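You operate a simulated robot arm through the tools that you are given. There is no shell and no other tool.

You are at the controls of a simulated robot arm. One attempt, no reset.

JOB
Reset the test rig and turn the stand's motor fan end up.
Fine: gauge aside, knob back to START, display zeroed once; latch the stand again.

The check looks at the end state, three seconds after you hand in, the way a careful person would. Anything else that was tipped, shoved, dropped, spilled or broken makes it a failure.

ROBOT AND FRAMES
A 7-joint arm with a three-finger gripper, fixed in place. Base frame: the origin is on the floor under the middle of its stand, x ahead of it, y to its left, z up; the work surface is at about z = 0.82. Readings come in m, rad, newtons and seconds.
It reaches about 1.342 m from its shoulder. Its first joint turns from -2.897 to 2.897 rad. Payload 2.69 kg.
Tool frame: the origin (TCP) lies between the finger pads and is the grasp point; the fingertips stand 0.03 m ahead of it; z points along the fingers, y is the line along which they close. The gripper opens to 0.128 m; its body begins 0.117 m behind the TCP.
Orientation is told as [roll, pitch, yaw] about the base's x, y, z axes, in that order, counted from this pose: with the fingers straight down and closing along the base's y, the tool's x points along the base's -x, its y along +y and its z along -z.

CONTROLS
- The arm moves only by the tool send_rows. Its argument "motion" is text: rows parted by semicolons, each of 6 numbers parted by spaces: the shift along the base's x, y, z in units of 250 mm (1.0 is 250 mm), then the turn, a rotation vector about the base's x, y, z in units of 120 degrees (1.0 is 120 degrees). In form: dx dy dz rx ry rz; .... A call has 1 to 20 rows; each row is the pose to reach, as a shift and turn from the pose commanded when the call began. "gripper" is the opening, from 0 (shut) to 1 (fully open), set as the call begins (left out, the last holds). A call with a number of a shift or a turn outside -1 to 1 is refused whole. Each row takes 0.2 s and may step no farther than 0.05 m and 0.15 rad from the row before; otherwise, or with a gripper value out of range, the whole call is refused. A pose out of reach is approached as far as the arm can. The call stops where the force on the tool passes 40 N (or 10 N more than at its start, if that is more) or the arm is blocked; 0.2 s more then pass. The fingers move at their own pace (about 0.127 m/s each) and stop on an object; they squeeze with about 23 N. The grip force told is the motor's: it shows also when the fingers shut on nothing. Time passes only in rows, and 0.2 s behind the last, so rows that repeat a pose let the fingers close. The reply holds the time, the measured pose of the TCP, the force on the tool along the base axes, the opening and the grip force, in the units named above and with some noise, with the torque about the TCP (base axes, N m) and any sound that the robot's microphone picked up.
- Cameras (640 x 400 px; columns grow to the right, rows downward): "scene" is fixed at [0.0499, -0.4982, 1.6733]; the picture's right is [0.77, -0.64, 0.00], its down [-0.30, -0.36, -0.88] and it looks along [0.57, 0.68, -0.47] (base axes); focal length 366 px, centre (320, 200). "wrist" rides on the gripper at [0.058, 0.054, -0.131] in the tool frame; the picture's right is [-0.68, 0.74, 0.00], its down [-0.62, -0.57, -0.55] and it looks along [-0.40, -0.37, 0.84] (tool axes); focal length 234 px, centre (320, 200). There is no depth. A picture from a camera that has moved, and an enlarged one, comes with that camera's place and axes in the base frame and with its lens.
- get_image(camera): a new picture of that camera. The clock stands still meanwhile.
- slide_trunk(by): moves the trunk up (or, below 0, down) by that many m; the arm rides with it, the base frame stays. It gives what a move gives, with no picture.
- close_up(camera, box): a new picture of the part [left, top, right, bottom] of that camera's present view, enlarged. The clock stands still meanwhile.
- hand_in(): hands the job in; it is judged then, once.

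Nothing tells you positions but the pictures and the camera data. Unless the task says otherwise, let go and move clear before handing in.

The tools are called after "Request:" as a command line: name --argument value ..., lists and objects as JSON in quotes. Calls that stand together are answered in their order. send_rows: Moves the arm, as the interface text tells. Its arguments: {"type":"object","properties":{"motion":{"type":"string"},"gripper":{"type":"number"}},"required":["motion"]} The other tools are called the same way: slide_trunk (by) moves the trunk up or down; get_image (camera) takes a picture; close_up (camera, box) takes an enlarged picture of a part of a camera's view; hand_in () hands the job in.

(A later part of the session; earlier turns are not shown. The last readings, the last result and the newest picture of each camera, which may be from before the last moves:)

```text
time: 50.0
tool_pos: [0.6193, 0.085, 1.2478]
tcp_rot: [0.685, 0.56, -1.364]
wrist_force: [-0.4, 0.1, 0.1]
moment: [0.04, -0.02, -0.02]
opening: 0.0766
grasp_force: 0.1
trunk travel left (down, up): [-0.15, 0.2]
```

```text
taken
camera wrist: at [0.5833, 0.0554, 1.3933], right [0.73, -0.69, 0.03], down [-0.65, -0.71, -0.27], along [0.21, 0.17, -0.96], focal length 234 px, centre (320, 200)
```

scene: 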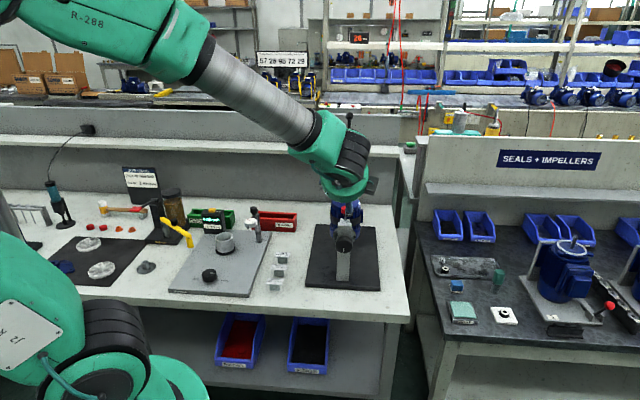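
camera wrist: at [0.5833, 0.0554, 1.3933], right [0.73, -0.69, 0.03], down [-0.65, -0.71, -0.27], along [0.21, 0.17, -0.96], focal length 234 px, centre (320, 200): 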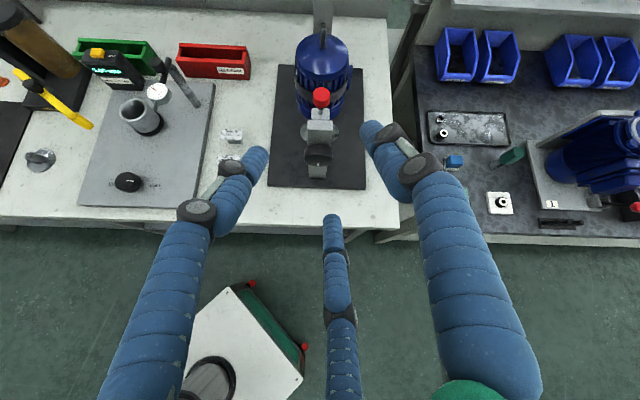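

Request:
send_rows --motion "0 0 0 0.0482 -0.0482 0; 0 0 0 0.0964 -0.0964 0; 0 0 0 0.1446 -0.1446 0; 0 0 0 0.1928 -0.1928 0; 0 0 0 0.241 -0.241 0" --gripper 0.6

Request:
get_image --camera "scene"

Request:
get_image --camera "wrist"

```text
time: 51.2
tool_pos: [0.6209, 0.0846, 1.2505]
tcp_rot: [1.571, 0.784, -0.788]
wrist_force: [0.1, 0.9, 0.7]
moment: [0.01, -0.02, -0.03]
opening: 0.0766
grasp_force: 0.0
trunk travel left (down, up): [-0.15, 0.2]
```

```text
taken
```

scene: 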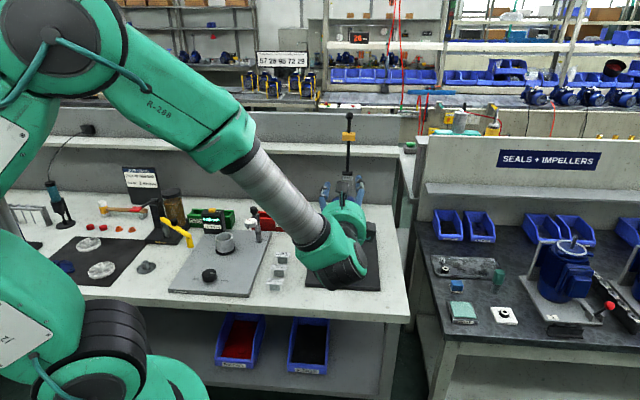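

```text
taken
camera wrist: at [0.5245, -0.0044, 1.3277], right [0.71, -0.71, 0.04], down [-0.36, -0.41, -0.84], along [0.61, 0.57, -0.55], focal length 234 px, centre (320, 200)
```

wrist: 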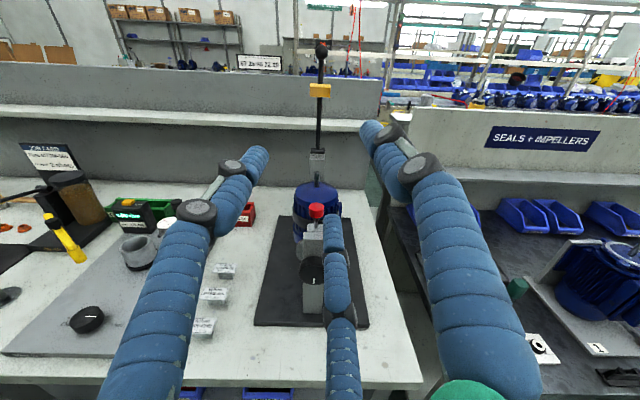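

The tool is level and points at the stand's front knob. I'll lower it straight down in front of the knob, about 14 cm short of it.

Request:
send_rows --motion "0 0 -0.16 0 0 0; 0 0 -0.32 0 0 0; 0 0 -0.48 0 0 0; 0 0 -0.64 0 0 0; 0 0 -0.8 0 0 0; 0 0 -0.96 0 0 0" --gripper 0.65

Request:
get_image --camera "scene"

Request:
get_image --camera "wrist"

```text
time: 52.6
tool_pos: [0.619, 0.0841, 1.0071]
tcp_rot: [1.567, 0.784, -0.787]
wrist_force: [0.1, -0.5, 0.3]
moment: [-0.06, 0.01, 0.03]
opening: 0.0832
grasp_force: 0.0
trunk travel left (down, up): [-0.15, 0.2]
```

```text
taken
```

scene: 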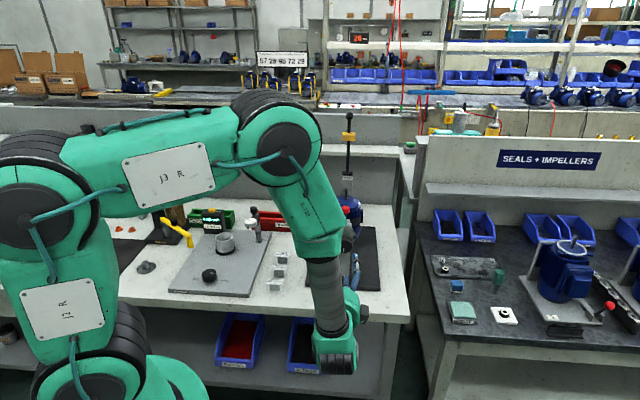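

```text
taken
camera wrist: at [0.5241, -0.0048, 1.0863], right [0.71, -0.71, 0.04], down [-0.36, -0.42, -0.83], along [0.61, 0.57, -0.55], focal length 234 px, centre (320, 200)
```

wrist: 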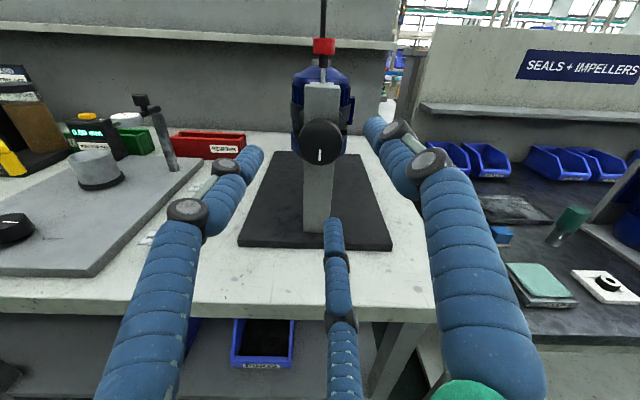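

Request:
close_up --camera "wrist" --box '[260, 20, 400, 250]'

Request:
close_up --camera "wrist" --box '[280, 70, 370, 180]'

```text
1.74 times, centred on (330, 135) of wrist
camera zoom: at [0.5241, -0.0048, 1.0863], right [0.71, -0.71, 0.04], down [-0.36, -0.42, -0.83], along [0.61, 0.57, -0.55], focal length 407 px, centre (303, 313)
```

zoom: 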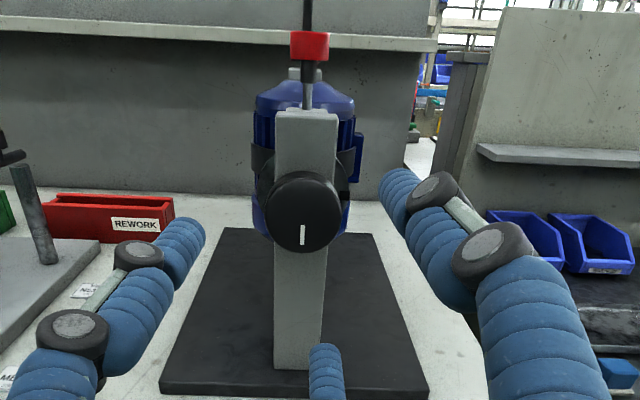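

```text
3.64 times, centred on (325, 125) of wrist
camera zoom: at [0.5241, -0.0048, 1.0863], right [0.71, -0.71, 0.04], down [-0.36, -0.42, -0.83], along [0.61, 0.57, -0.55], focal length 852 px, centre (302, 473)
```

zoom: 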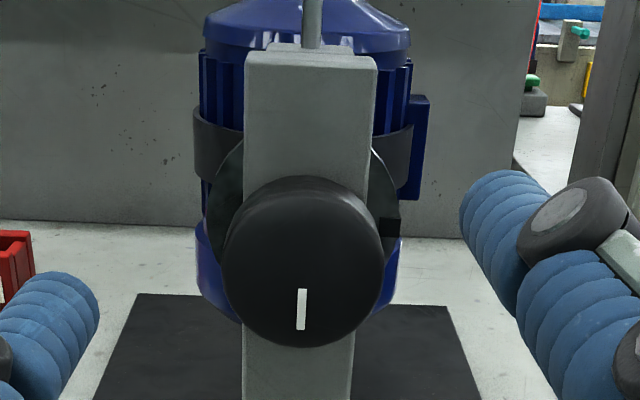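

The knob's face is at about s = 0.642 along the stand's axis, height 0.987, lined up with the tool. I'll move in with the fingers open around it, checking before the last part.

Request:
send_rows --motion "0.06 0.06 -0.04 0 0 0; 0.12 0.12 -0.079 0 0 0; 0.18 0.18 -0.079 0 0 0; 0.24 0.24 -0.079 0 0 0; 0.3 0.3 -0.079 0 0 0" --gripper 0.65

Request:
get_image --camera "wrist"

Request:
close_up --camera "wrist" --box '[250, 100, 400, 230]'

```text
time: 53.9
tool_pos: [0.6941, 0.1596, 0.9896]
tcp_rot: [1.566, 0.785, -0.787]
wrist_force: [-0.8, -0.3, 0.1]
moment: [-0.02, 0.02, -0.02]
opening: 0.0831
grasp_force: 0.0
trunk travel left (down, up): [-0.15, 0.2]
```

```text
taken
camera wrist: at [0.5987, 0.0698, 1.0673], right [0.71, -0.71, 0.04], down [-0.36, -0.41, -0.83], along [0.61, 0.57, -0.55], focal length 234 px, centre (320, 200)
```

wrist: 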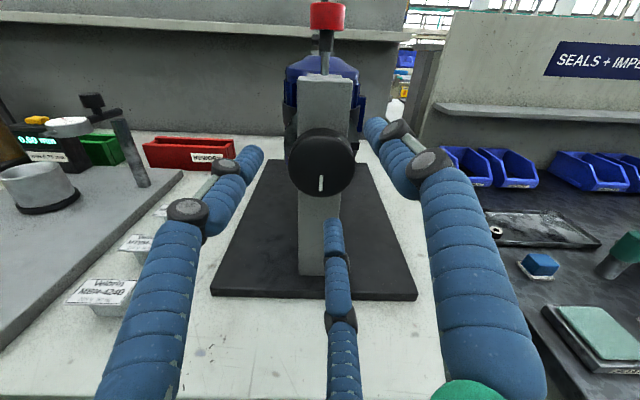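

```text
3.08 times, centred on (325, 165) of wrist
camera zoom: at [0.5987, 0.0698, 1.0673], right [0.71, -0.71, 0.04], down [-0.36, -0.41, -0.83], along [0.61, 0.57, -0.55], focal length 720 px, centre (305, 308)
```

zoom: 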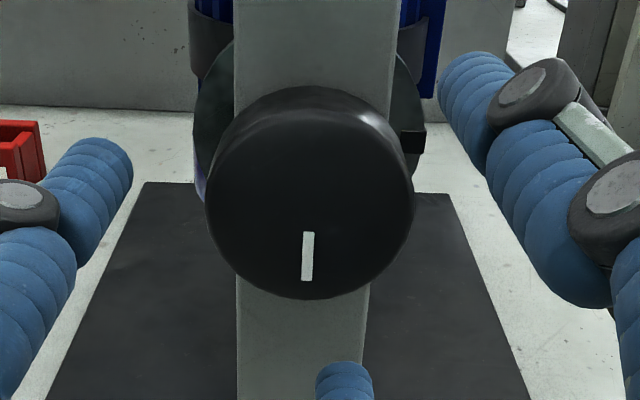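

Request:
send_rows --motion "0.03 0.03 0 0 0 0; 0.06 0.06 0 0 0 0; 0.078 0.078 0 0 0 0" --gripper 0.65

Request:
get_image --camera "wrist"

Request:
get_image --camera "scene"

```text
time: 54.6
tool_pos: [0.7132, 0.1792, 0.9889]
tcp_rot: [1.568, 0.785, -0.79]
wrist_force: [-0.2, 0.9, 0.2]
moment: [0.01, 0.01, -0.01]
opening: 0.0833
grasp_force: 0.0
trunk travel left (down, up): [-0.15, 0.2]
```

```text
taken
camera wrist: at [0.6186, 0.0902, 1.067], right [0.71, -0.71, 0.04], down [-0.36, -0.41, -0.83], along [0.61, 0.57, -0.55], focal length 234 px, centre (320, 200)
```

wrist: 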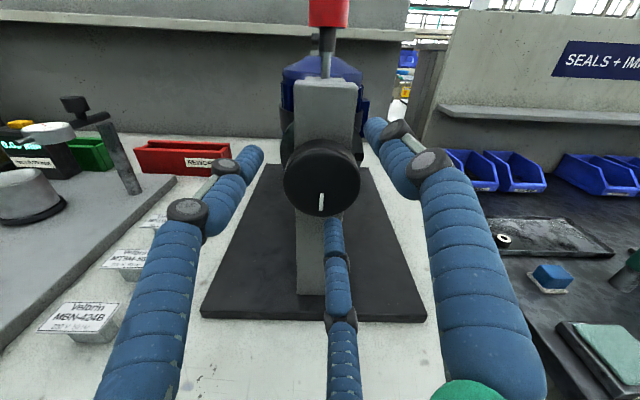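

```text
taken
```

scene: 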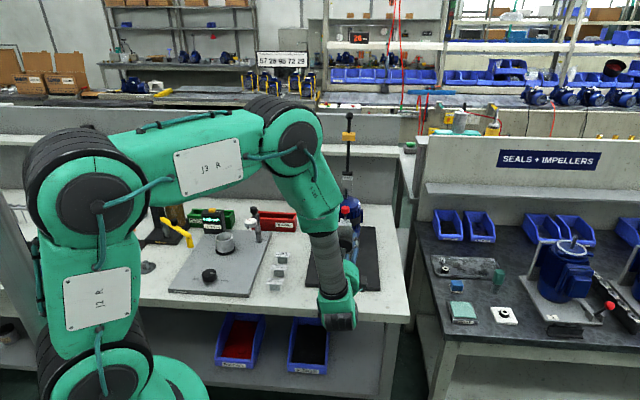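

Request:
send_rows --motion "0 0 0 0 0 0; 0 0 0 0 0 0; 0 0 0 0 0 0" --gripper 0

Request:
get_image --camera "wrist"

```text
time: 55.5
tool_pos: [0.7141, 0.1787, 0.9864]
tcp_rot: [1.559, 0.788, -0.793]
wrist_force: [6.2, -14.7, -29.2]
moment: [-0.5, 0.62, -0.96]
opening: 0.0551
grasp_force: 45.0
trunk travel left (down, up): [-0.15, 0.2]
```

```text
taken
camera wrist: at [0.6193, 0.0895, 1.0646], right [0.71, -0.71, 0.04], down [-0.37, -0.41, -0.83], along [0.6, 0.57, -0.55], focal length 234 px, centre (320, 200)
```

wrist: 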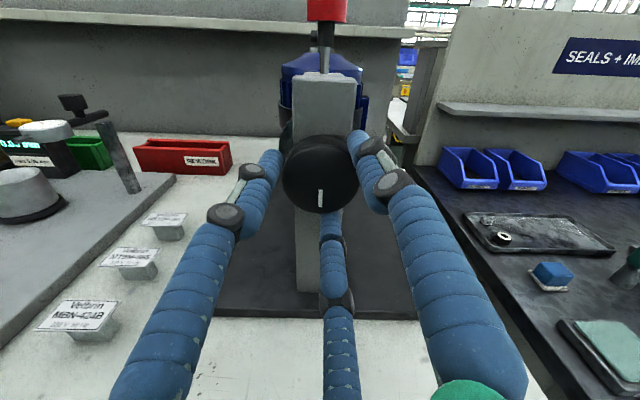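

The knob is held (opening 0.055), and the force says its centre is a few millimetres lower. I'll shift to relieve that.

Request:
send_rows --motion "0.003 -0.003 -0.008 0 0 0; 0.005 -0.006 -0.014 0 0 0; 0.005 -0.006 -0.014 0 0 0" --gripper 0

```text
time: 56.2
tool_pos: [0.7165, 0.1787, 0.9858]
tcp_rot: [1.568, 0.785, -0.787]
wrist_force: [-14.3, -11.8, -13.5]
moment: [-0.21, 0.36, 0.29]
opening: 0.0545
grasp_force: 45.2
trunk travel left (down, up): [-0.15, 0.2]
```

Request:
send_rows --motion "-0.004 -0.004 -0.007 0 0 0; -0.004 -0.004 -0.007 0 0 0" --gripper 0

```text
time: 56.9
tool_pos: [0.716, 0.1778, 0.9843]
tcp_rot: [1.57, 0.783, -0.784]
wrist_force: [-8.2, 4.0, 0.5]
moment: [0.02, -0.02, 0.72]
opening: 0.0545
grasp_force: 44.9
trunk travel left (down, up): [-0.15, 0.2]
```

Forces are small now. I'll try a small turn about the stand's axis and check the torque.

Request:
send_rows --motion "0 0 0 -0.024 -0.024 0; 0 0 0 -0.0471 -0.0471 0; 0 0 0 -0.0471 -0.0471 0" --gripper 0

Request:
get_image --camera "wrist"

Request:
close_up --camera "scene" --box '[310, 180, 380, 290]'

```text
time: 57.6
tool_pos: [0.7147, 0.1792, 0.985]
tcp_rot: [1.572, 0.641, -0.785]
wrist_force: [7.2, 22.6, 11.2]
moment: [0.18, -0.25, 0.83]
opening: 0.0545
grasp_force: 45.3
trunk travel left (down, up): [-0.15, 0.2]
```

```text
taken
camera wrist: at [0.6119, 0.0965, 1.062], right [0.7, -0.69, 0.18], down [-0.28, -0.5, -0.82], along [0.66, 0.52, -0.54], focal length 234 px, centre (320, 200)
```

wrist: 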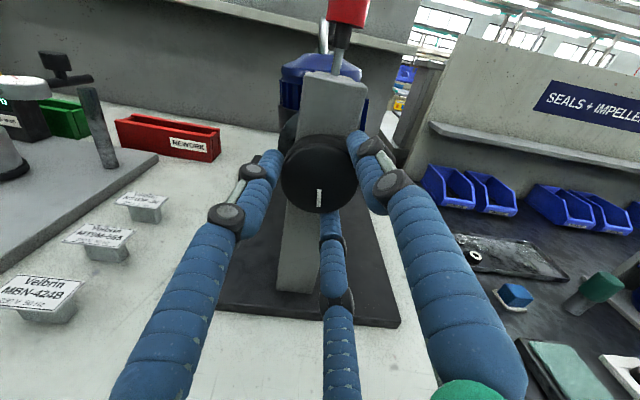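

```text
3.64 times, centred on (345, 235) of scene
camera zoom: at [0.0499, -0.4982, 1.6733], right [0.77, -0.64, 0.0], down [-0.3, -0.36, -0.88], along [0.57, 0.68, -0.47], focal length 1331 px, centre (229, 73)
```

zoom: 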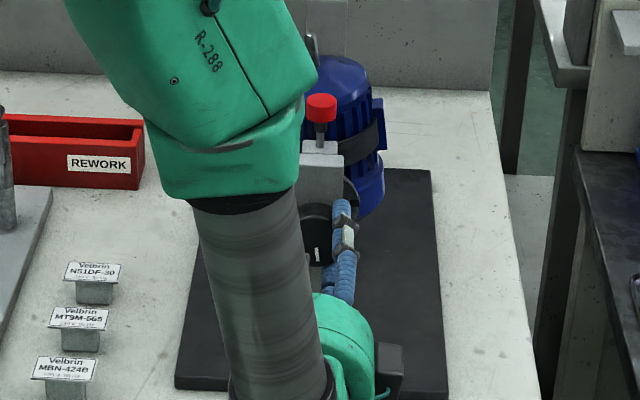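

The motor turns with the knob and no resisting torque. I'll keep turning that way in stages.

Request:
send_rows --motion "0 0.005 0.004 -0.0471 -0.0471 0; 0 0.005 0.004 -0.0943 -0.0943 0; 0 0.005 0.004 -0.1414 -0.1414 0; 0 0.005 0.004 -0.1886 -0.1886 0; 0 0.005 0.004 -0.2357 -0.2357 0; 0 0.005 0.004 -0.2828 -0.2828 0" --gripper 0

Request:
get_image --camera "wrist"

Request:
get_image --camera "scene"

```text
time: 59.0
tool_pos: [0.7159, 0.1789, 0.9843]
tcp_rot: [1.569, -0.194, -0.789]
wrist_force: [12.6, 8.5, 13.7]
moment: [0.34, -0.12, 0.01]
opening: 0.0545
grasp_force: 45.0
trunk travel left (down, up): [-0.15, 0.2]
```

```text
taken
camera wrist: at [0.5738, 0.1346, 1.0253], right [0.37, -0.37, 0.85], down [0.11, -0.89, -0.44], along [0.92, 0.26, -0.29], focal length 234 px, centre (320, 200)
```

wrist: 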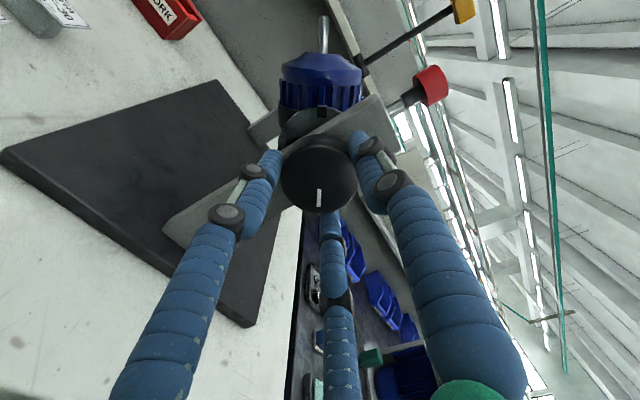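

```text
taken
```

scene: 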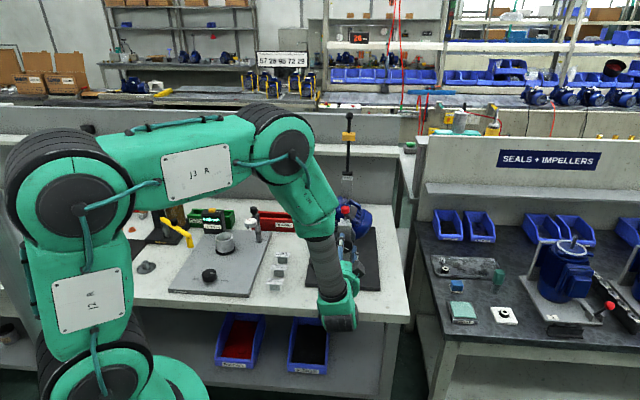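

Request:
send_rows --motion "0.002 0.002 0.005 -0.0471 -0.0471 0; 0.002 0.002 0.005 -0.0943 -0.0943 0; 0.002 0.002 0.005 -0.1414 -0.1414 0; 0.002 0.002 0.005 -0.1886 -0.1886 0; 0.002 0.002 0.005 -0.2357 -0.2357 0; 0.002 0.002 0.005 -0.2828 -0.2828 0" --gripper 0

Request:
get_image --camera "wrist"

Request:
get_image --camera "scene"

```text
time: 60.5
tool_pos: [0.7151, 0.1783, 0.9841]
tcp_rot: [1.572, -1.032, -0.787]
wrist_force: [1.3, -11.5, 3.3]
moment: [0.16, 0.02, -0.51]
opening: 0.0547
grasp_force: 44.5
trunk travel left (down, up): [-0.15, 0.2]
```

```text
taken
camera wrist: at [0.5678, 0.1405, 0.9612], right [-0.2, 0.2, 0.96], down [0.18, -0.95, 0.24], along [0.96, 0.22, 0.16], focal length 234 px, centre (320, 200)
```

wrist: 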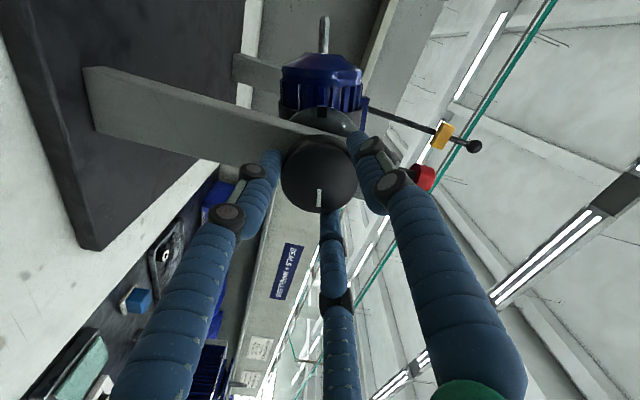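

```text
taken
```

scene: 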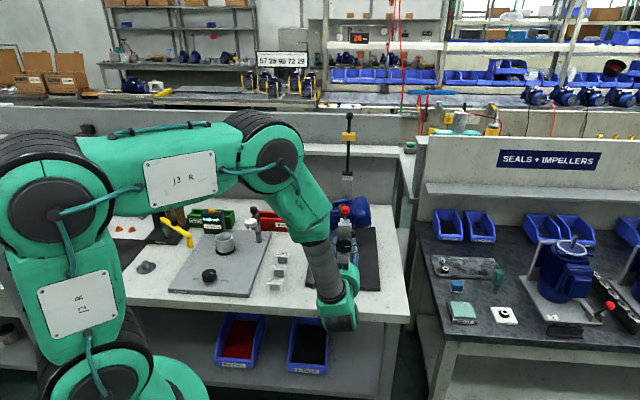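

Request:
send_rows --motion "0 0 0 -0.0471 -0.0471 0; 0 0 0 -0.0943 -0.0943 0; 0 0 0 -0.1414 -0.1414 0; 0 0 0 -0.1886 -0.1886 0; 0 0 0 -0.2357 -0.2357 0; 0 0 0 -0.2828 -0.2828 0" --gripper 0

Request:
get_image --camera "wrist"

Request:
get_image --camera "scene"

```text
time: 61.8
tool_pos: [0.7169, 0.1799, 0.9861]
tcp_rot: [-1.485, -1.381, 2.288]
wrist_force: [-3.3, 4.7, -0.1]
moment: [0.58, -0.41, 0.77]
opening: 0.0549
grasp_force: 45.2
out of reach, approached as far as the arm can: row 6
trunk travel left (down, up): [-0.15, 0.2]
stopped in row 6: the force on the tool passed its limit at 52 N (the readings are from after the stop); the commanded pose is now the measured one
```

```text
taken
camera wrist: at [0.5934, 0.1129, 0.9188], right [-0.61, 0.6, 0.53], down [-0.06, -0.69, 0.72], along [0.79, 0.41, 0.45], focal length 234 px, centre (320, 200)
```

wrist: 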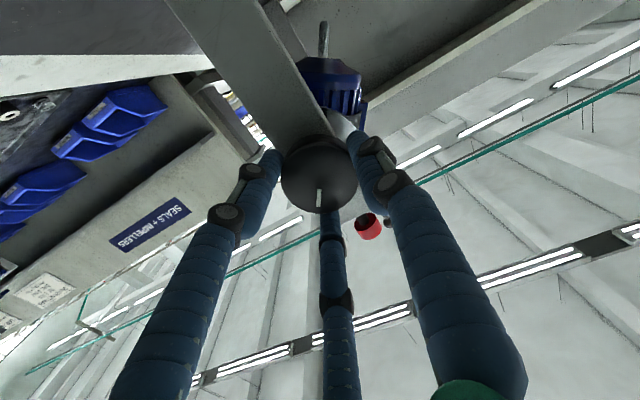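

```text
taken
```

scene: 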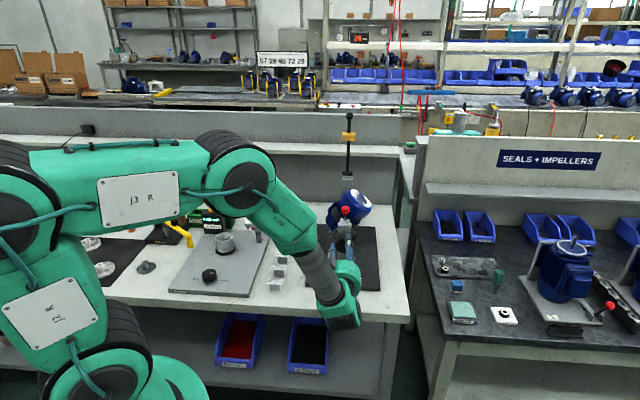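

The wrist reached its roll limit with the motor turned about 146°. I'll open the fingers here and see whether the motor holds its place before taking a new grip.

Request:
send_rows --motion "0 0 0 0 0 0; 0 0 0 0 0 0" --gripper 0.65

Request:
get_image --camera "wrist"

Request:
close_up --camera "scene" --box '[310, 180, 390, 290]'

```text
time: 62.4
tool_pos: [0.7171, 0.1775, 0.9854]
tcp_rot: [-1.484, -1.38, 2.29]
wrist_force: [-0.3, -0.1, 0.8]
moment: [0.01, 0.04, 0.01]
opening: 0.0832
grasp_force: 0.0
trunk travel left (down, up): [-0.15, 0.2]
```

```text
taken
camera wrist: at [0.5942, 0.1122, 0.9189], right [-0.61, 0.6, 0.53], down [-0.06, -0.69, 0.72], along [0.79, 0.41, 0.45], focal length 234 px, centre (320, 200)
```

wrist: 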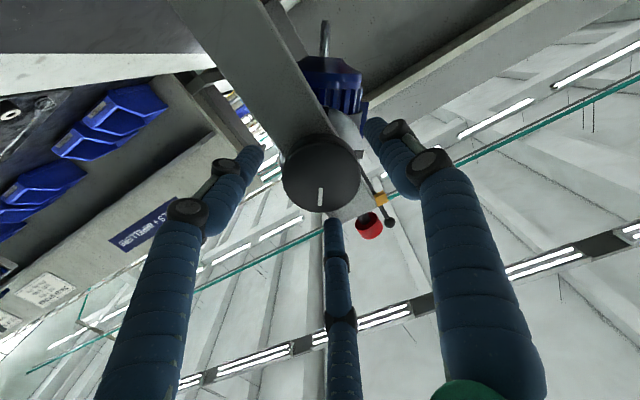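

```text
3.64 times, centred on (350, 235) of scene
camera zoom: at [0.0499, -0.4982, 1.6733], right [0.77, -0.64, 0.0], down [-0.3, -0.36, -0.88], along [0.57, 0.68, -0.47], focal length 1331 px, centre (211, 73)
```

zoom: 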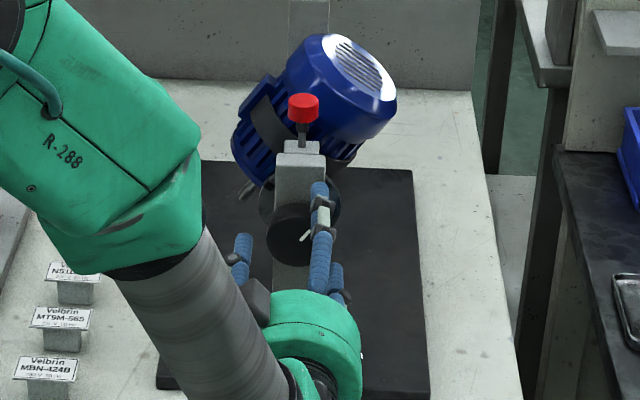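

The motor holds by itself, fan grille up and to the right. I'll straighten the tool, roll it back 80° around the knob with the fingers open, and look again.

Request:
send_rows --motion "-0.0064 -0.0056 -0.0064 0.0055 -0.0055 -0.0091" --gripper 0.65

Request:
send_rows --motion "0 0 0 0.0471 0.0471 0; 0 0 0 0.0943 0.0943 0; 0 0 0 0.1414 0.1414 0; 0 0 0 0.1886 0.1886 0; 0 0 0 0.2357 0.2357 0; 0 0 0 0.2828 0.2828 0; 0 0 0 0.33 0.33 0; 0 0 0 0.3771 0.3771 0; 0 0 0 0.4243 0.4243 0; 0 0 0 0.4714 0.4714 0" --gripper 0.65

Request:
get_image --camera "wrist"

Request:
close_up --camera "scene" --box '[310, 180, 390, 290]'

```text
time: 62.8
tool_pos: [0.7179, 0.1745, 0.9877]
tcp_rot: [-1.554, -1.39, 2.342]
wrist_force: [0.0, -0.9, 0.3]
moment: [0.0, 0.0, 0.02]
opening: 0.0831
grasp_force: 0.1
out of reach, approached as far as the arm can: row 1
trunk travel left (down, up): [-0.15, 0.2]
```

```text
time: 65.0
tool_pos: [0.7174, 0.1745, 0.9872]
tcp_rot: [1.567, -0.364, -0.784]
wrist_force: [-0.7, -0.7, -0.5]
moment: [0.02, 0.0, 0.0]
opening: 0.0835
grasp_force: 0.0
trunk travel left (down, up): [-0.15, 0.2]
```

```text
taken
camera wrist: at [0.5725, 0.1344, 1.0156], right [0.26, -0.26, 0.93], down [0.16, -0.94, -0.31], along [0.95, 0.23, -0.21], focal length 234 px, centre (320, 200)
```

wrist: 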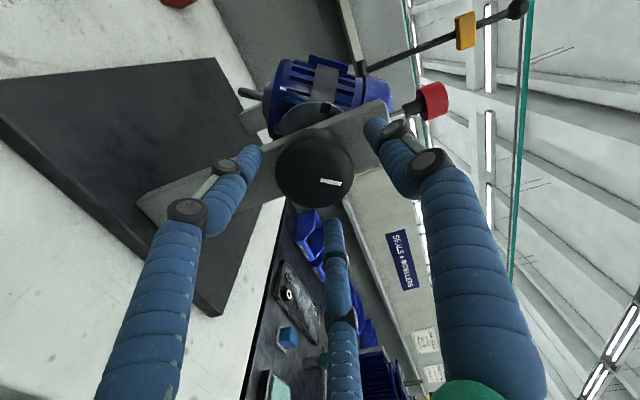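

```text
3.64 times, centred on (350, 235) of scene
camera zoom: at [0.0499, -0.4982, 1.6733], right [0.77, -0.64, 0.0], down [-0.3, -0.36, -0.88], along [0.57, 0.68, -0.47], focal length 1331 px, centre (211, 73)
```

zoom: 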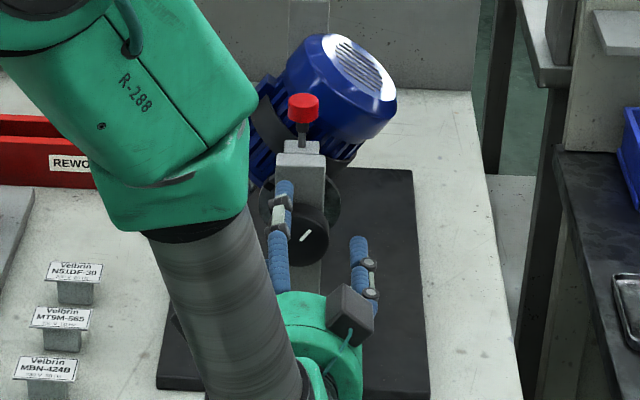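

Request:
send_rows --motion "-0.0084 0.016 -0.0108 0 0 0; -0.0084 0.016 -0.0108 0 0 0" --gripper 0.65

Request:
close_up --camera "wrist" --box '[220, 90, 420, 250]'

```text
time: 65.6
tool_pos: [0.7159, 0.1786, 0.9855]
tcp_rot: [1.567, -0.364, -0.784]
wrist_force: [0.9, 0.1, -0.2]
moment: [0.02, 0.0, 0.02]
opening: 0.083
grasp_force: 0.2
trunk travel left (down, up): [-0.15, 0.2]
```

```text
2.50 times, centred on (320, 170) of wrist
camera zoom: at [0.5707, 0.1382, 1.0132], right [0.26, -0.26, 0.93], down [0.16, -0.94, -0.31], along [0.95, 0.23, -0.21], focal length 585 px, centre (320, 275)
```

zoom: 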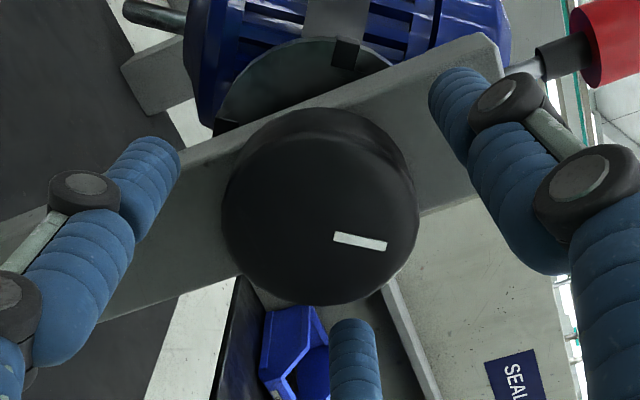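

Request:
send_rows --motion "0 0 0 0 0 0; 0 0 0 0 0 0; 0 0 0 0 0 0" --gripper 0

Request:
close_up --camera "wrist" --box '[220, 90, 420, 250]'

```text
time: 66.4
tool_pos: [0.7159, 0.1784, 0.9854]
tcp_rot: [1.569, -0.364, -0.783]
wrist_force: [-5.4, 4.8, 2.4]
moment: [0.12, -0.06, 0.33]
opening: 0.0544
grasp_force: 45.0
trunk travel left (down, up): [-0.15, 0.2]
```

```text
2.50 times, centred on (320, 170) of wrist
camera zoom: at [0.5702, 0.1385, 1.0132], right [0.26, -0.26, 0.93], down [0.16, -0.94, -0.31], along [0.95, 0.23, -0.2], focal length 585 px, centre (320, 275)
```

zoom: 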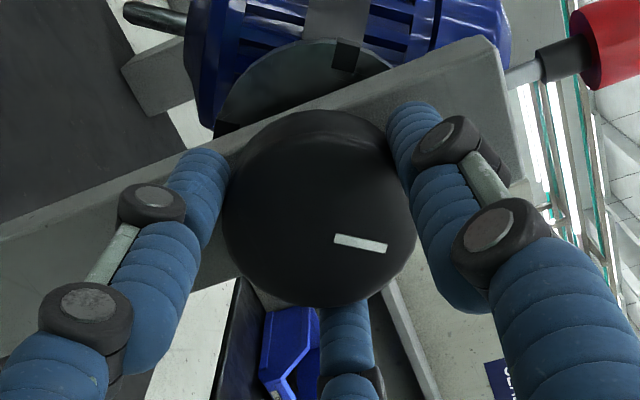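

Request:
send_rows --motion "0 0 0 -0.0402 -0.0402 0; 0 0 0 -0.0804 -0.0804 0; 0 0 0 -0.1206 -0.1206 0; 0 0 0 -0.1607 -0.1607 0; 0 0 0 -0.2009 -0.2009 0; 0 0 0 -0.2009 -0.2009 0" --gripper 0

Request:
get_image --camera "wrist"

Request:
close_up --camera "scene" --box '[310, 180, 390, 290]'

```text
time: 67.8
tool_pos: [0.7152, 0.1776, 0.9843]
tcp_rot: [1.571, -0.961, -0.786]
wrist_force: [-10.7, 3.0, 8.0]
moment: [-0.06, -0.4, 0.25]
opening: 0.0545
grasp_force: 45.1
trunk travel left (down, up): [-0.15, 0.2]
```

```text
taken
camera wrist: at [0.5675, 0.1413, 0.9665], right [-0.15, 0.15, 0.98], down [0.19, -0.97, 0.18], along [0.97, 0.21, 0.12], focal length 234 px, centre (320, 200)
```

wrist: 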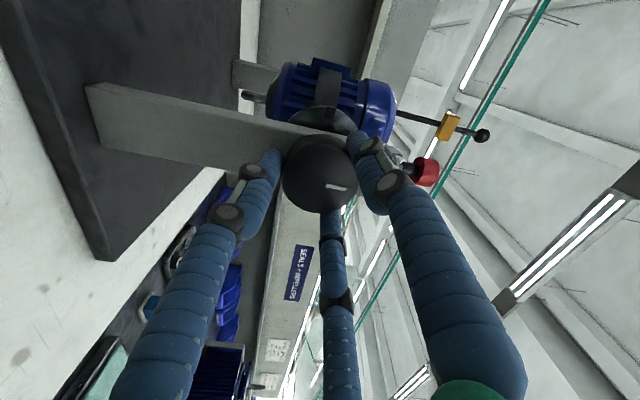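

```text
3.64 times, centred on (350, 235) of scene
camera zoom: at [0.0499, -0.4982, 1.6733], right [0.77, -0.64, 0.0], down [-0.3, -0.36, -0.88], along [0.57, 0.68, -0.47], focal length 1331 px, centre (211, 73)
```

zoom: 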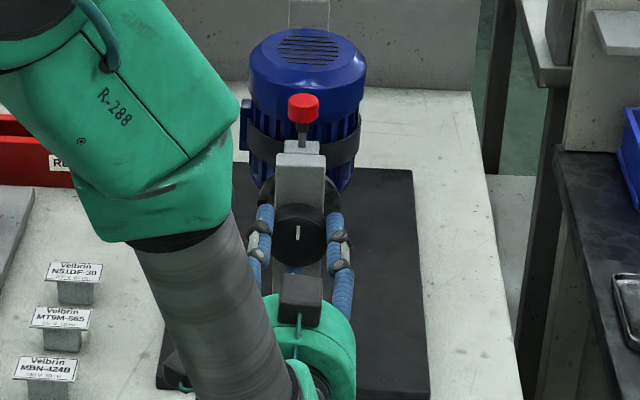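

The motor now stands fan end up with the knob's mark pointing up. I'll check the angle closely before releasing.

Request:
close_up --camera "scene" --box '[325, 185, 375, 265]'

Request:
close_up --camera "scene" --box '[330, 225, 360, 255]'

Request:
close_up --camera "wrist" --box '[240, 50, 440, 220]'

```text
5.00 times, centred on (350, 225) of scene
camera zoom: at [0.0499, -0.4982, 1.6733], right [0.77, -0.64, 0.0], down [-0.3, -0.36, -0.88], along [0.57, 0.68, -0.47], focal length 1830 px, centre (170, 75)
```

zoom: 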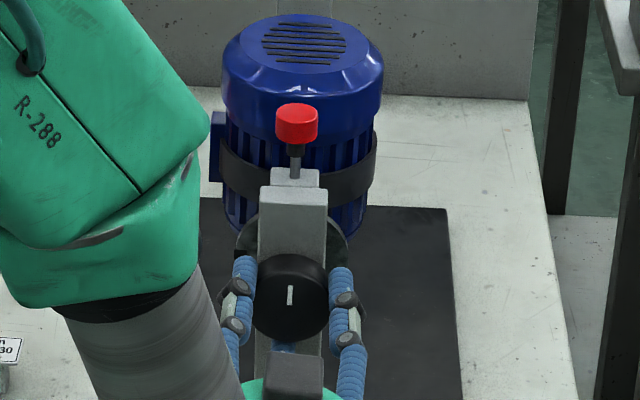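

```text
13.33 times, centred on (345, 240) of scene
camera zoom: at [0.0499, -0.4982, 1.6733], right [0.77, -0.64, 0.0], down [-0.3, -0.36, -0.88], along [0.57, 0.68, -0.47], focal length 4880 px, centre (-13, -333)
```

zoom: 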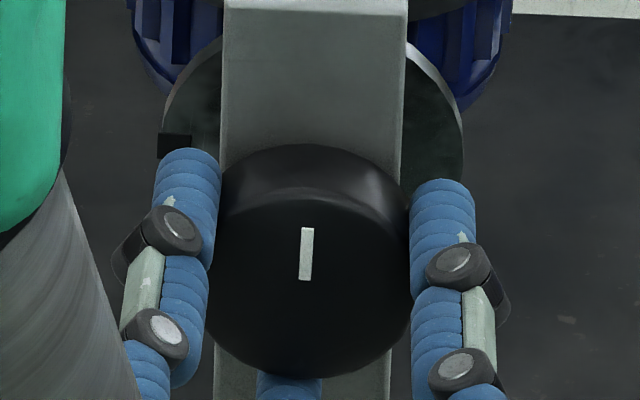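

```text
2.35 times, centred on (340, 135) of wrist
camera zoom: at [0.5675, 0.1413, 0.9665], right [-0.15, 0.15, 0.98], down [0.19, -0.97, 0.18], along [0.97, 0.21, 0.12], focal length 551 px, centre (273, 353)
```

zoom: 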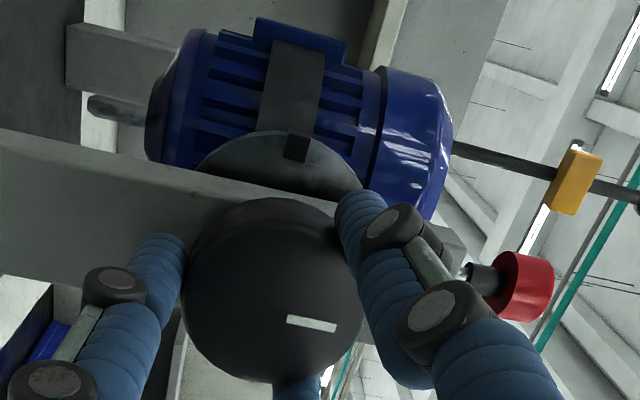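

The mark is parallel to the post, so the motor is at 180°. I'll let go of the knob and back straight out.

Request:
send_rows --motion "0 0 0 0 0 0; 0 0 0 0 0 0; 0 0 0 0 0 0; -0.08 -0.08 0 0 0 0; -0.18 -0.18 0 0 0 0; -0.3 -0.3 0 0 0 0; -0.42 -0.42 0 0 0 0" --gripper 0.65

Request:
close_up --camera "scene" --box '[325, 185, 375, 265]'

Request:
get_image --camera "wrist"

```text
time: 69.4
tool_pos: [0.6119, 0.0749, 0.9847]
tcp_rot: [1.568, -0.959, -0.784]
wrist_force: [0.5, 0.6, -0.8]
moment: [0.01, 0.0, 0.01]
opening: 0.083
grasp_force: 0.3
trunk travel left (down, up): [-0.15, 0.2]
```

```text
5.00 times, centred on (350, 225) of scene
camera zoom: at [0.0499, -0.4982, 1.6733], right [0.77, -0.64, 0.0], down [-0.3, -0.36, -0.88], along [0.57, 0.68, -0.47], focal length 1830 px, centre (170, 75)
```

zoom: 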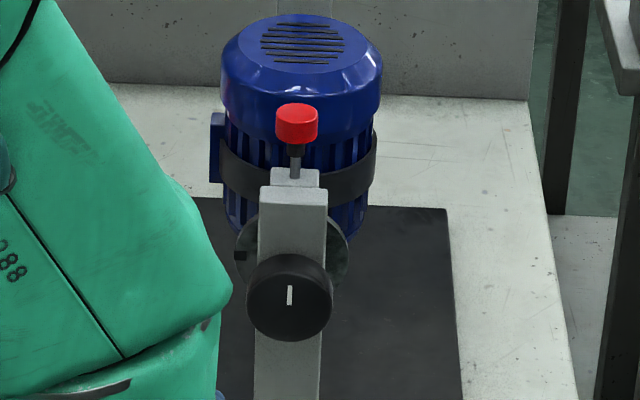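

```text
taken
camera wrist: at [0.4635, 0.0378, 0.967], right [-0.15, 0.15, 0.98], down [0.19, -0.97, 0.18], along [0.97, 0.21, 0.12], focal length 234 px, centre (320, 200)
```

wrist: 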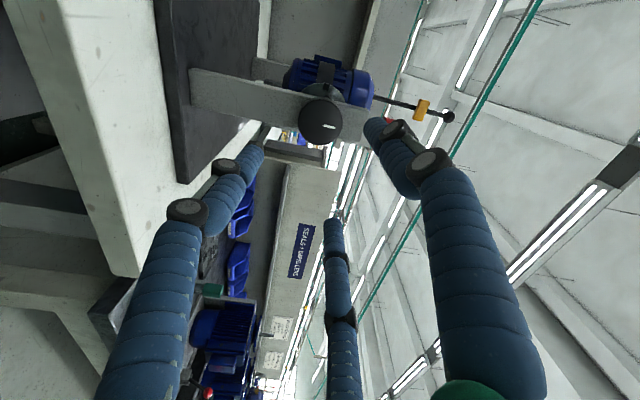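

The motor stays put with the mark up. I'll rise clear in front of the stand, then tip the tool back to pointing down.

Request:
send_rows --motion "0 0 0.16 0 0 0; 0 0 0.32 0 0 0; 0 0 0.48 0 0 0; 0 0 0.64 0 0 0; 0 0 0.8 0 0 0; 0 0 0.98 0 0 0" --gripper 0.5

Request:
send_rows --motion "0 0 0 -0.0482 0.0482 0; 0 0 0 -0.0964 0.0964 0; 0 0 0 -0.1446 0.1446 0; 0 0 0 -0.1928 0.1928 0; 0 0 0 -0.241 0.241 0; 0 0 0 -0.2892 0.2892 0" --gripper 0.5

Request:
get_image --camera "scene"

```text
time: 70.8
tool_pos: [0.6122, 0.0746, 1.2292]
tcp_rot: [1.566, -0.958, -0.783]
wrist_force: [-0.2, -0.1, -0.8]
moment: [-0.02, -0.01, 0.05]
opening: 0.0642
grasp_force: 0.1
trunk travel left (down, up): [-0.15, 0.2]
```

```text
time: 72.2
tool_pos: [0.6103, 0.0734, 1.2305]
tcp_rot: [0.457, -0.566, 0.039]
wrist_force: [-0.5, 0.4, -0.3]
moment: [0.06, -0.02, -0.02]
opening: 0.0639
grasp_force: 0.0
trunk travel left (down, up): [-0.15, 0.2]
```

```text
taken
```

scene: 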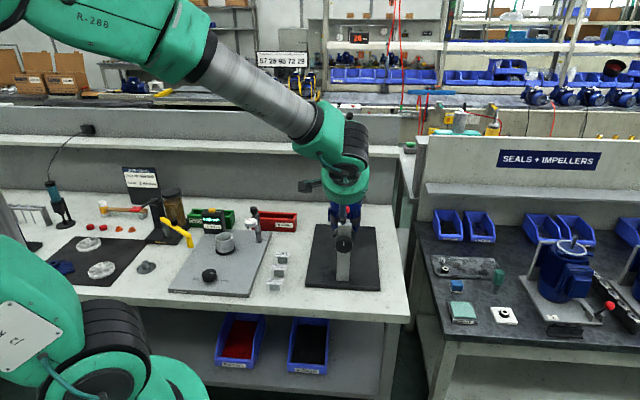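

Request:
send_rows --motion "0 0 0 -0.0482 0.0482 0; 0 0 0 -0.0964 0.0964 0; 0 0 0 -0.1446 0.1446 0; 0 0 0 -0.1928 0.1928 0; 0 0 0 -0.241 0.241 0" --gripper 0.5

Request:
get_image --camera "wrist"

Request:
close_up --camera "scene" --box '[325, 185, 375, 265]'

```text
time: 73.4
tool_pos: [0.6119, 0.0735, 1.2297]
tcp_rot: [-0.005, 0.002, 0.175]
wrist_force: [0.4, -0.2, 0.1]
moment: [0.01, -0.01, 0.01]
opening: 0.0641
grasp_force: 0.1
trunk travel left (down, up): [-0.15, 0.2]
```

```text
taken
camera wrist: at [0.5447, 0.1175, 1.3588], right [0.54, 0.84, 0.0], down [0.7, -0.45, 0.55], along [0.46, -0.3, -0.83], focal length 234 px, centre (320, 200)
```

wrist: 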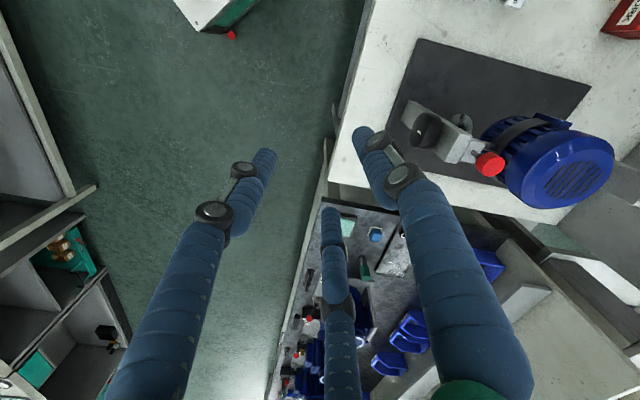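

```text
5.00 times, centred on (350, 225) of scene
camera zoom: at [0.0499, -0.4982, 1.6733], right [0.77, -0.64, 0.0], down [-0.3, -0.36, -0.88], along [0.57, 0.68, -0.47], focal length 1830 px, centre (170, 75)
```

zoom: 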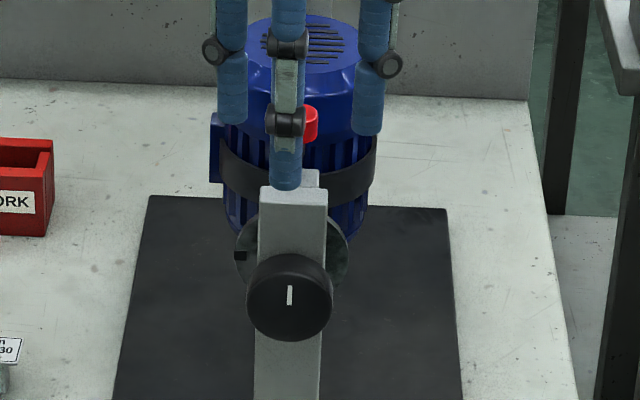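

Tool is pointing down again. I'll move back over the red cap with the fingers shut, to press the pin home.

Request:
send_rows --motion "0.104 0.104 -0.02 0 0 0; 0.208 0.208 -0.04 0 0 0; 0.312 0.312 -0.06 0 0 0; 0.416 0.416 -0.08 0 0 0; 0.52 0.52 -0.1 0 0 0; 0.62 0.623 -0.12 0 0 0; 0.62 0.623 -0.2 0 0 0" --gripper 0

Request:
get_image --camera "wrist"

Request:
close_up --camera "scene" --box '[315, 160, 385, 270]'

```text
time: 75.0
tool_pos: [0.766, 0.2281, 1.1785]
tcp_rot: [-0.003, 0.002, 0.175]
wrist_force: [0.0, 0.1, -0.9]
moment: [-0.07, 0.02, -0.03]
opening: 0.0022
grasp_force: 22.6
trunk travel left (down, up): [-0.15, 0.2]
```

```text
taken
camera wrist: at [0.699, 0.2723, 1.3077], right [0.54, 0.84, 0.0], down [0.7, -0.45, 0.55], along [0.46, -0.3, -0.84], focal length 234 px, centre (320, 200)
```

wrist: 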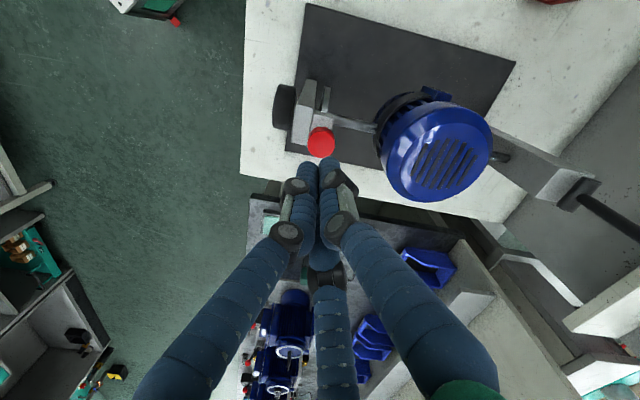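

```text
3.64 times, centred on (350, 215) of scene
camera zoom: at [0.0499, -0.4982, 1.6733], right [0.77, -0.64, 0.0], down [-0.3, -0.36, -0.88], along [0.57, 0.68, -0.47], focal length 1331 px, centre (211, 146)
```

zoom: 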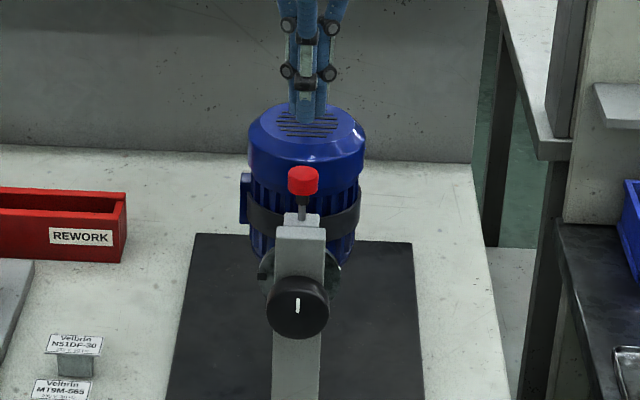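

Request:
send_rows --motion "0 0 -0.08 0 0 0; 0 0 -0.16 0 0 0; 0 0 -0.18 0 0 0" --gripper 0

Request:
close_up --camera "scene" --box '[315, 160, 385, 270]'

Request:
close_up --camera "wrist" --box '[240, 80, 400, 220]'

```text
time: 75.8
tool_pos: [0.7673, 0.2291, 1.1332]
tcp_rot: [-0.001, 0.0, 0.174]
wrist_force: [0.7, 1.1, 0.5]
moment: [-0.01, -0.01, -0.01]
opening: 0.0024
grasp_force: 22.8
trunk travel left (down, up): [-0.15, 0.2]
```

```text
3.64 times, centred on (350, 215) of scene
camera zoom: at [0.0499, -0.4982, 1.6733], right [0.77, -0.64, 0.0], down [-0.3, -0.36, -0.88], along [0.57, 0.68, -0.47], focal length 1331 px, centre (211, 146)
```

zoom: 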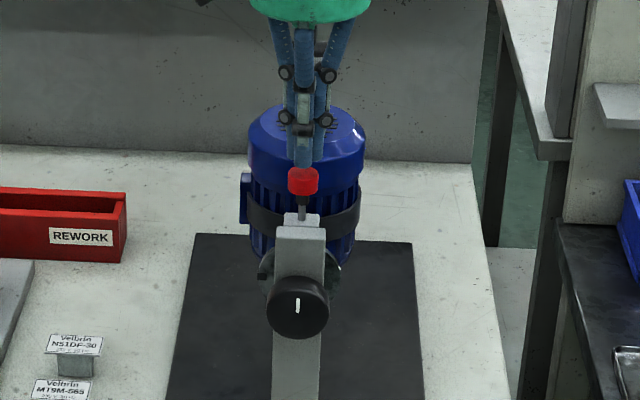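

```text
2.86 times, centred on (320, 150) of wrist
camera zoom: at [0.6989, 0.2733, 1.2634], right [0.54, 0.84, 0.0], down [0.7, -0.45, 0.55], along [0.46, -0.3, -0.84], focal length 669 px, centre (320, 343)
```

zoom: 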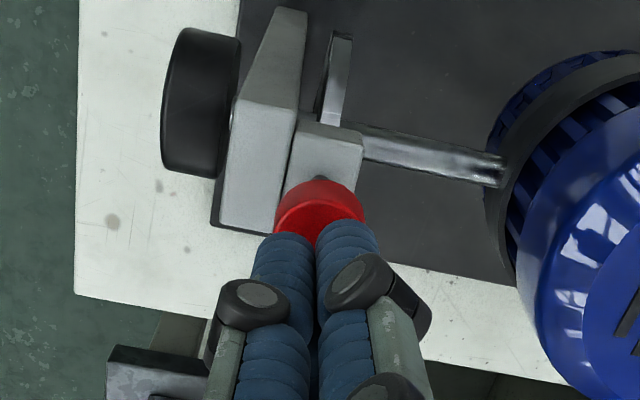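

Request:
send_rows --motion "0 0 -0.008 0 0 0; 0 0 -0.016 0 0 0; 0 0 -0.024 0 0 0; 0 0 -0.032 0 0 0" --gripper 0

Request:
close_up --camera "scene" --box '[320, 190, 370, 260]'

```text
time: 76.8
tool_pos: [0.7662, 0.2305, 1.1258]
tcp_rot: [-0.004, 0.001, 0.176]
wrist_force: [0.3, 0.1, 0.4]
moment: [0.0, 0.01, -0.03]
opening: 0.0022
grasp_force: 23.3
trunk travel left (down, up): [-0.15, 0.2]
```

```text
5.71 times, centred on (345, 225) of scene
camera zoom: at [0.0499, -0.4982, 1.6733], right [0.77, -0.64, 0.0], down [-0.3, -0.36, -0.88], along [0.57, 0.68, -0.47], focal length 2091 px, centre (177, 57)
```

zoom: 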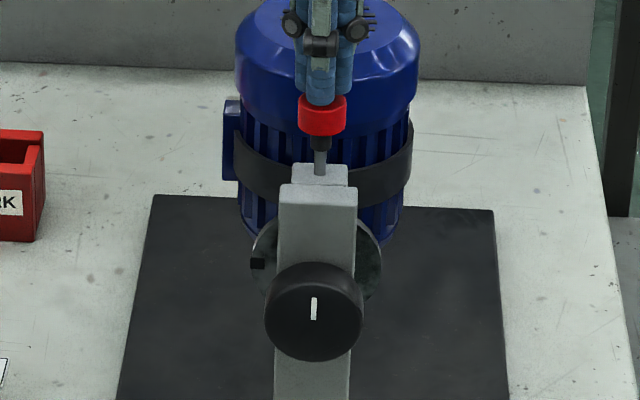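

Request:
send_rows --motion "0 0 -0.008 0 0 0; 0 0 -0.016 0 0 0; 0 0 -0.024 0 0 0" --gripper 0

Request:
close_up --camera "scene" --box '[320, 190, 370, 260]'

```text
time: 77.6
tool_pos: [0.7656, 0.2301, 1.1203]
tcp_rot: [-0.001, -0.002, 0.173]
wrist_force: [0.5, 0.1, 2.7]
moment: [0.02, 0.01, -0.01]
opening: 0.0022
grasp_force: 31.4
trunk travel left (down, up): [-0.15, 0.2]
```

```text
5.71 times, centred on (345, 225) of scene
camera zoom: at [0.0499, -0.4982, 1.6733], right [0.77, -0.64, 0.0], down [-0.3, -0.36, -0.88], along [0.57, 0.68, -0.47], focal length 2091 px, centre (177, 57)
```

zoom: 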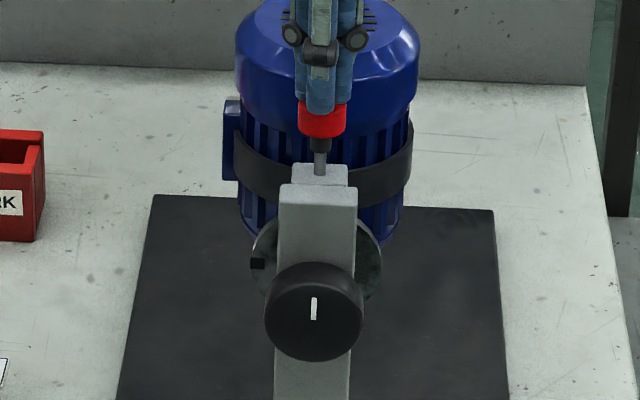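

Contact. I'll keep pressing down in small steps.

Request:
send_rows --motion "0 0 -0.008 0 0 0; 0 0 -0.016 0 0 0; 0 0 -0.024 0 0 0" --gripper 0

Request:
close_up --camera "scene" --box '[320, 190, 370, 260]'

```text
time: 78.4
tool_pos: [0.768, 0.2284, 1.1135]
tcp_rot: [-0.003, 0.001, 0.175]
wrist_force: [-0.2, 0.6, -0.3]
moment: [-0.04, -0.01, -0.02]
opening: 0.0022
grasp_force: 31.3
trunk travel left (down, up): [-0.15, 0.2]
```

```text
5.71 times, centred on (345, 225) of scene
camera zoom: at [0.0499, -0.4982, 1.6733], right [0.77, -0.64, 0.0], down [-0.3, -0.36, -0.88], along [0.57, 0.68, -0.47], focal length 2091 px, centre (177, 57)
```

zoom: 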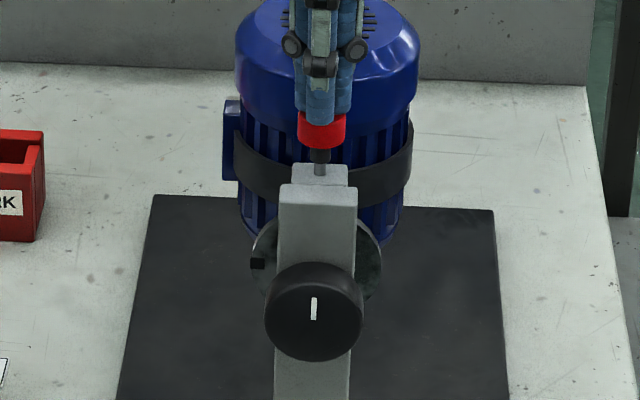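

Request:
send_rows --motion "0 0 -0.008 0 0 0; 0 0 -0.016 0 0 0; 0 0 -0.022 0 0 0" --gripper 0

Request:
close_up --camera "scene" --box '[320, 190, 370, 260]'

```text
time: 79.2
tool_pos: [0.7672, 0.2296, 1.1077]
tcp_rot: [-0.001, -0.001, 0.175]
wrist_force: [0.8, -0.6, -0.1]
moment: [-0.01, 0.01, 0.02]
opening: 0.002
grasp_force: 32.2
trunk travel left (down, up): [-0.15, 0.2]
```

```text
5.71 times, centred on (345, 225) of scene
camera zoom: at [0.0499, -0.4982, 1.6733], right [0.77, -0.64, 0.0], down [-0.3, -0.36, -0.88], along [0.57, 0.68, -0.47], focal length 2091 px, centre (177, 57)
```

zoom: 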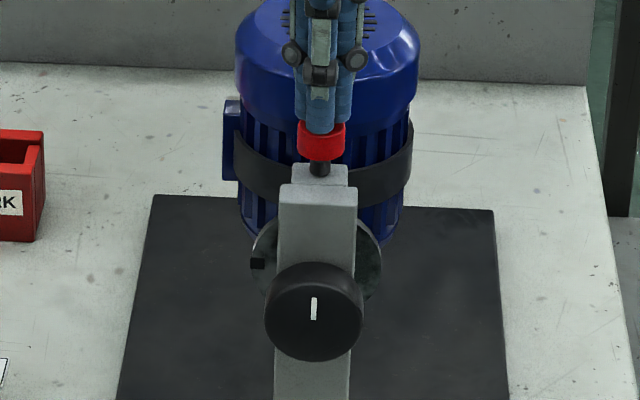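

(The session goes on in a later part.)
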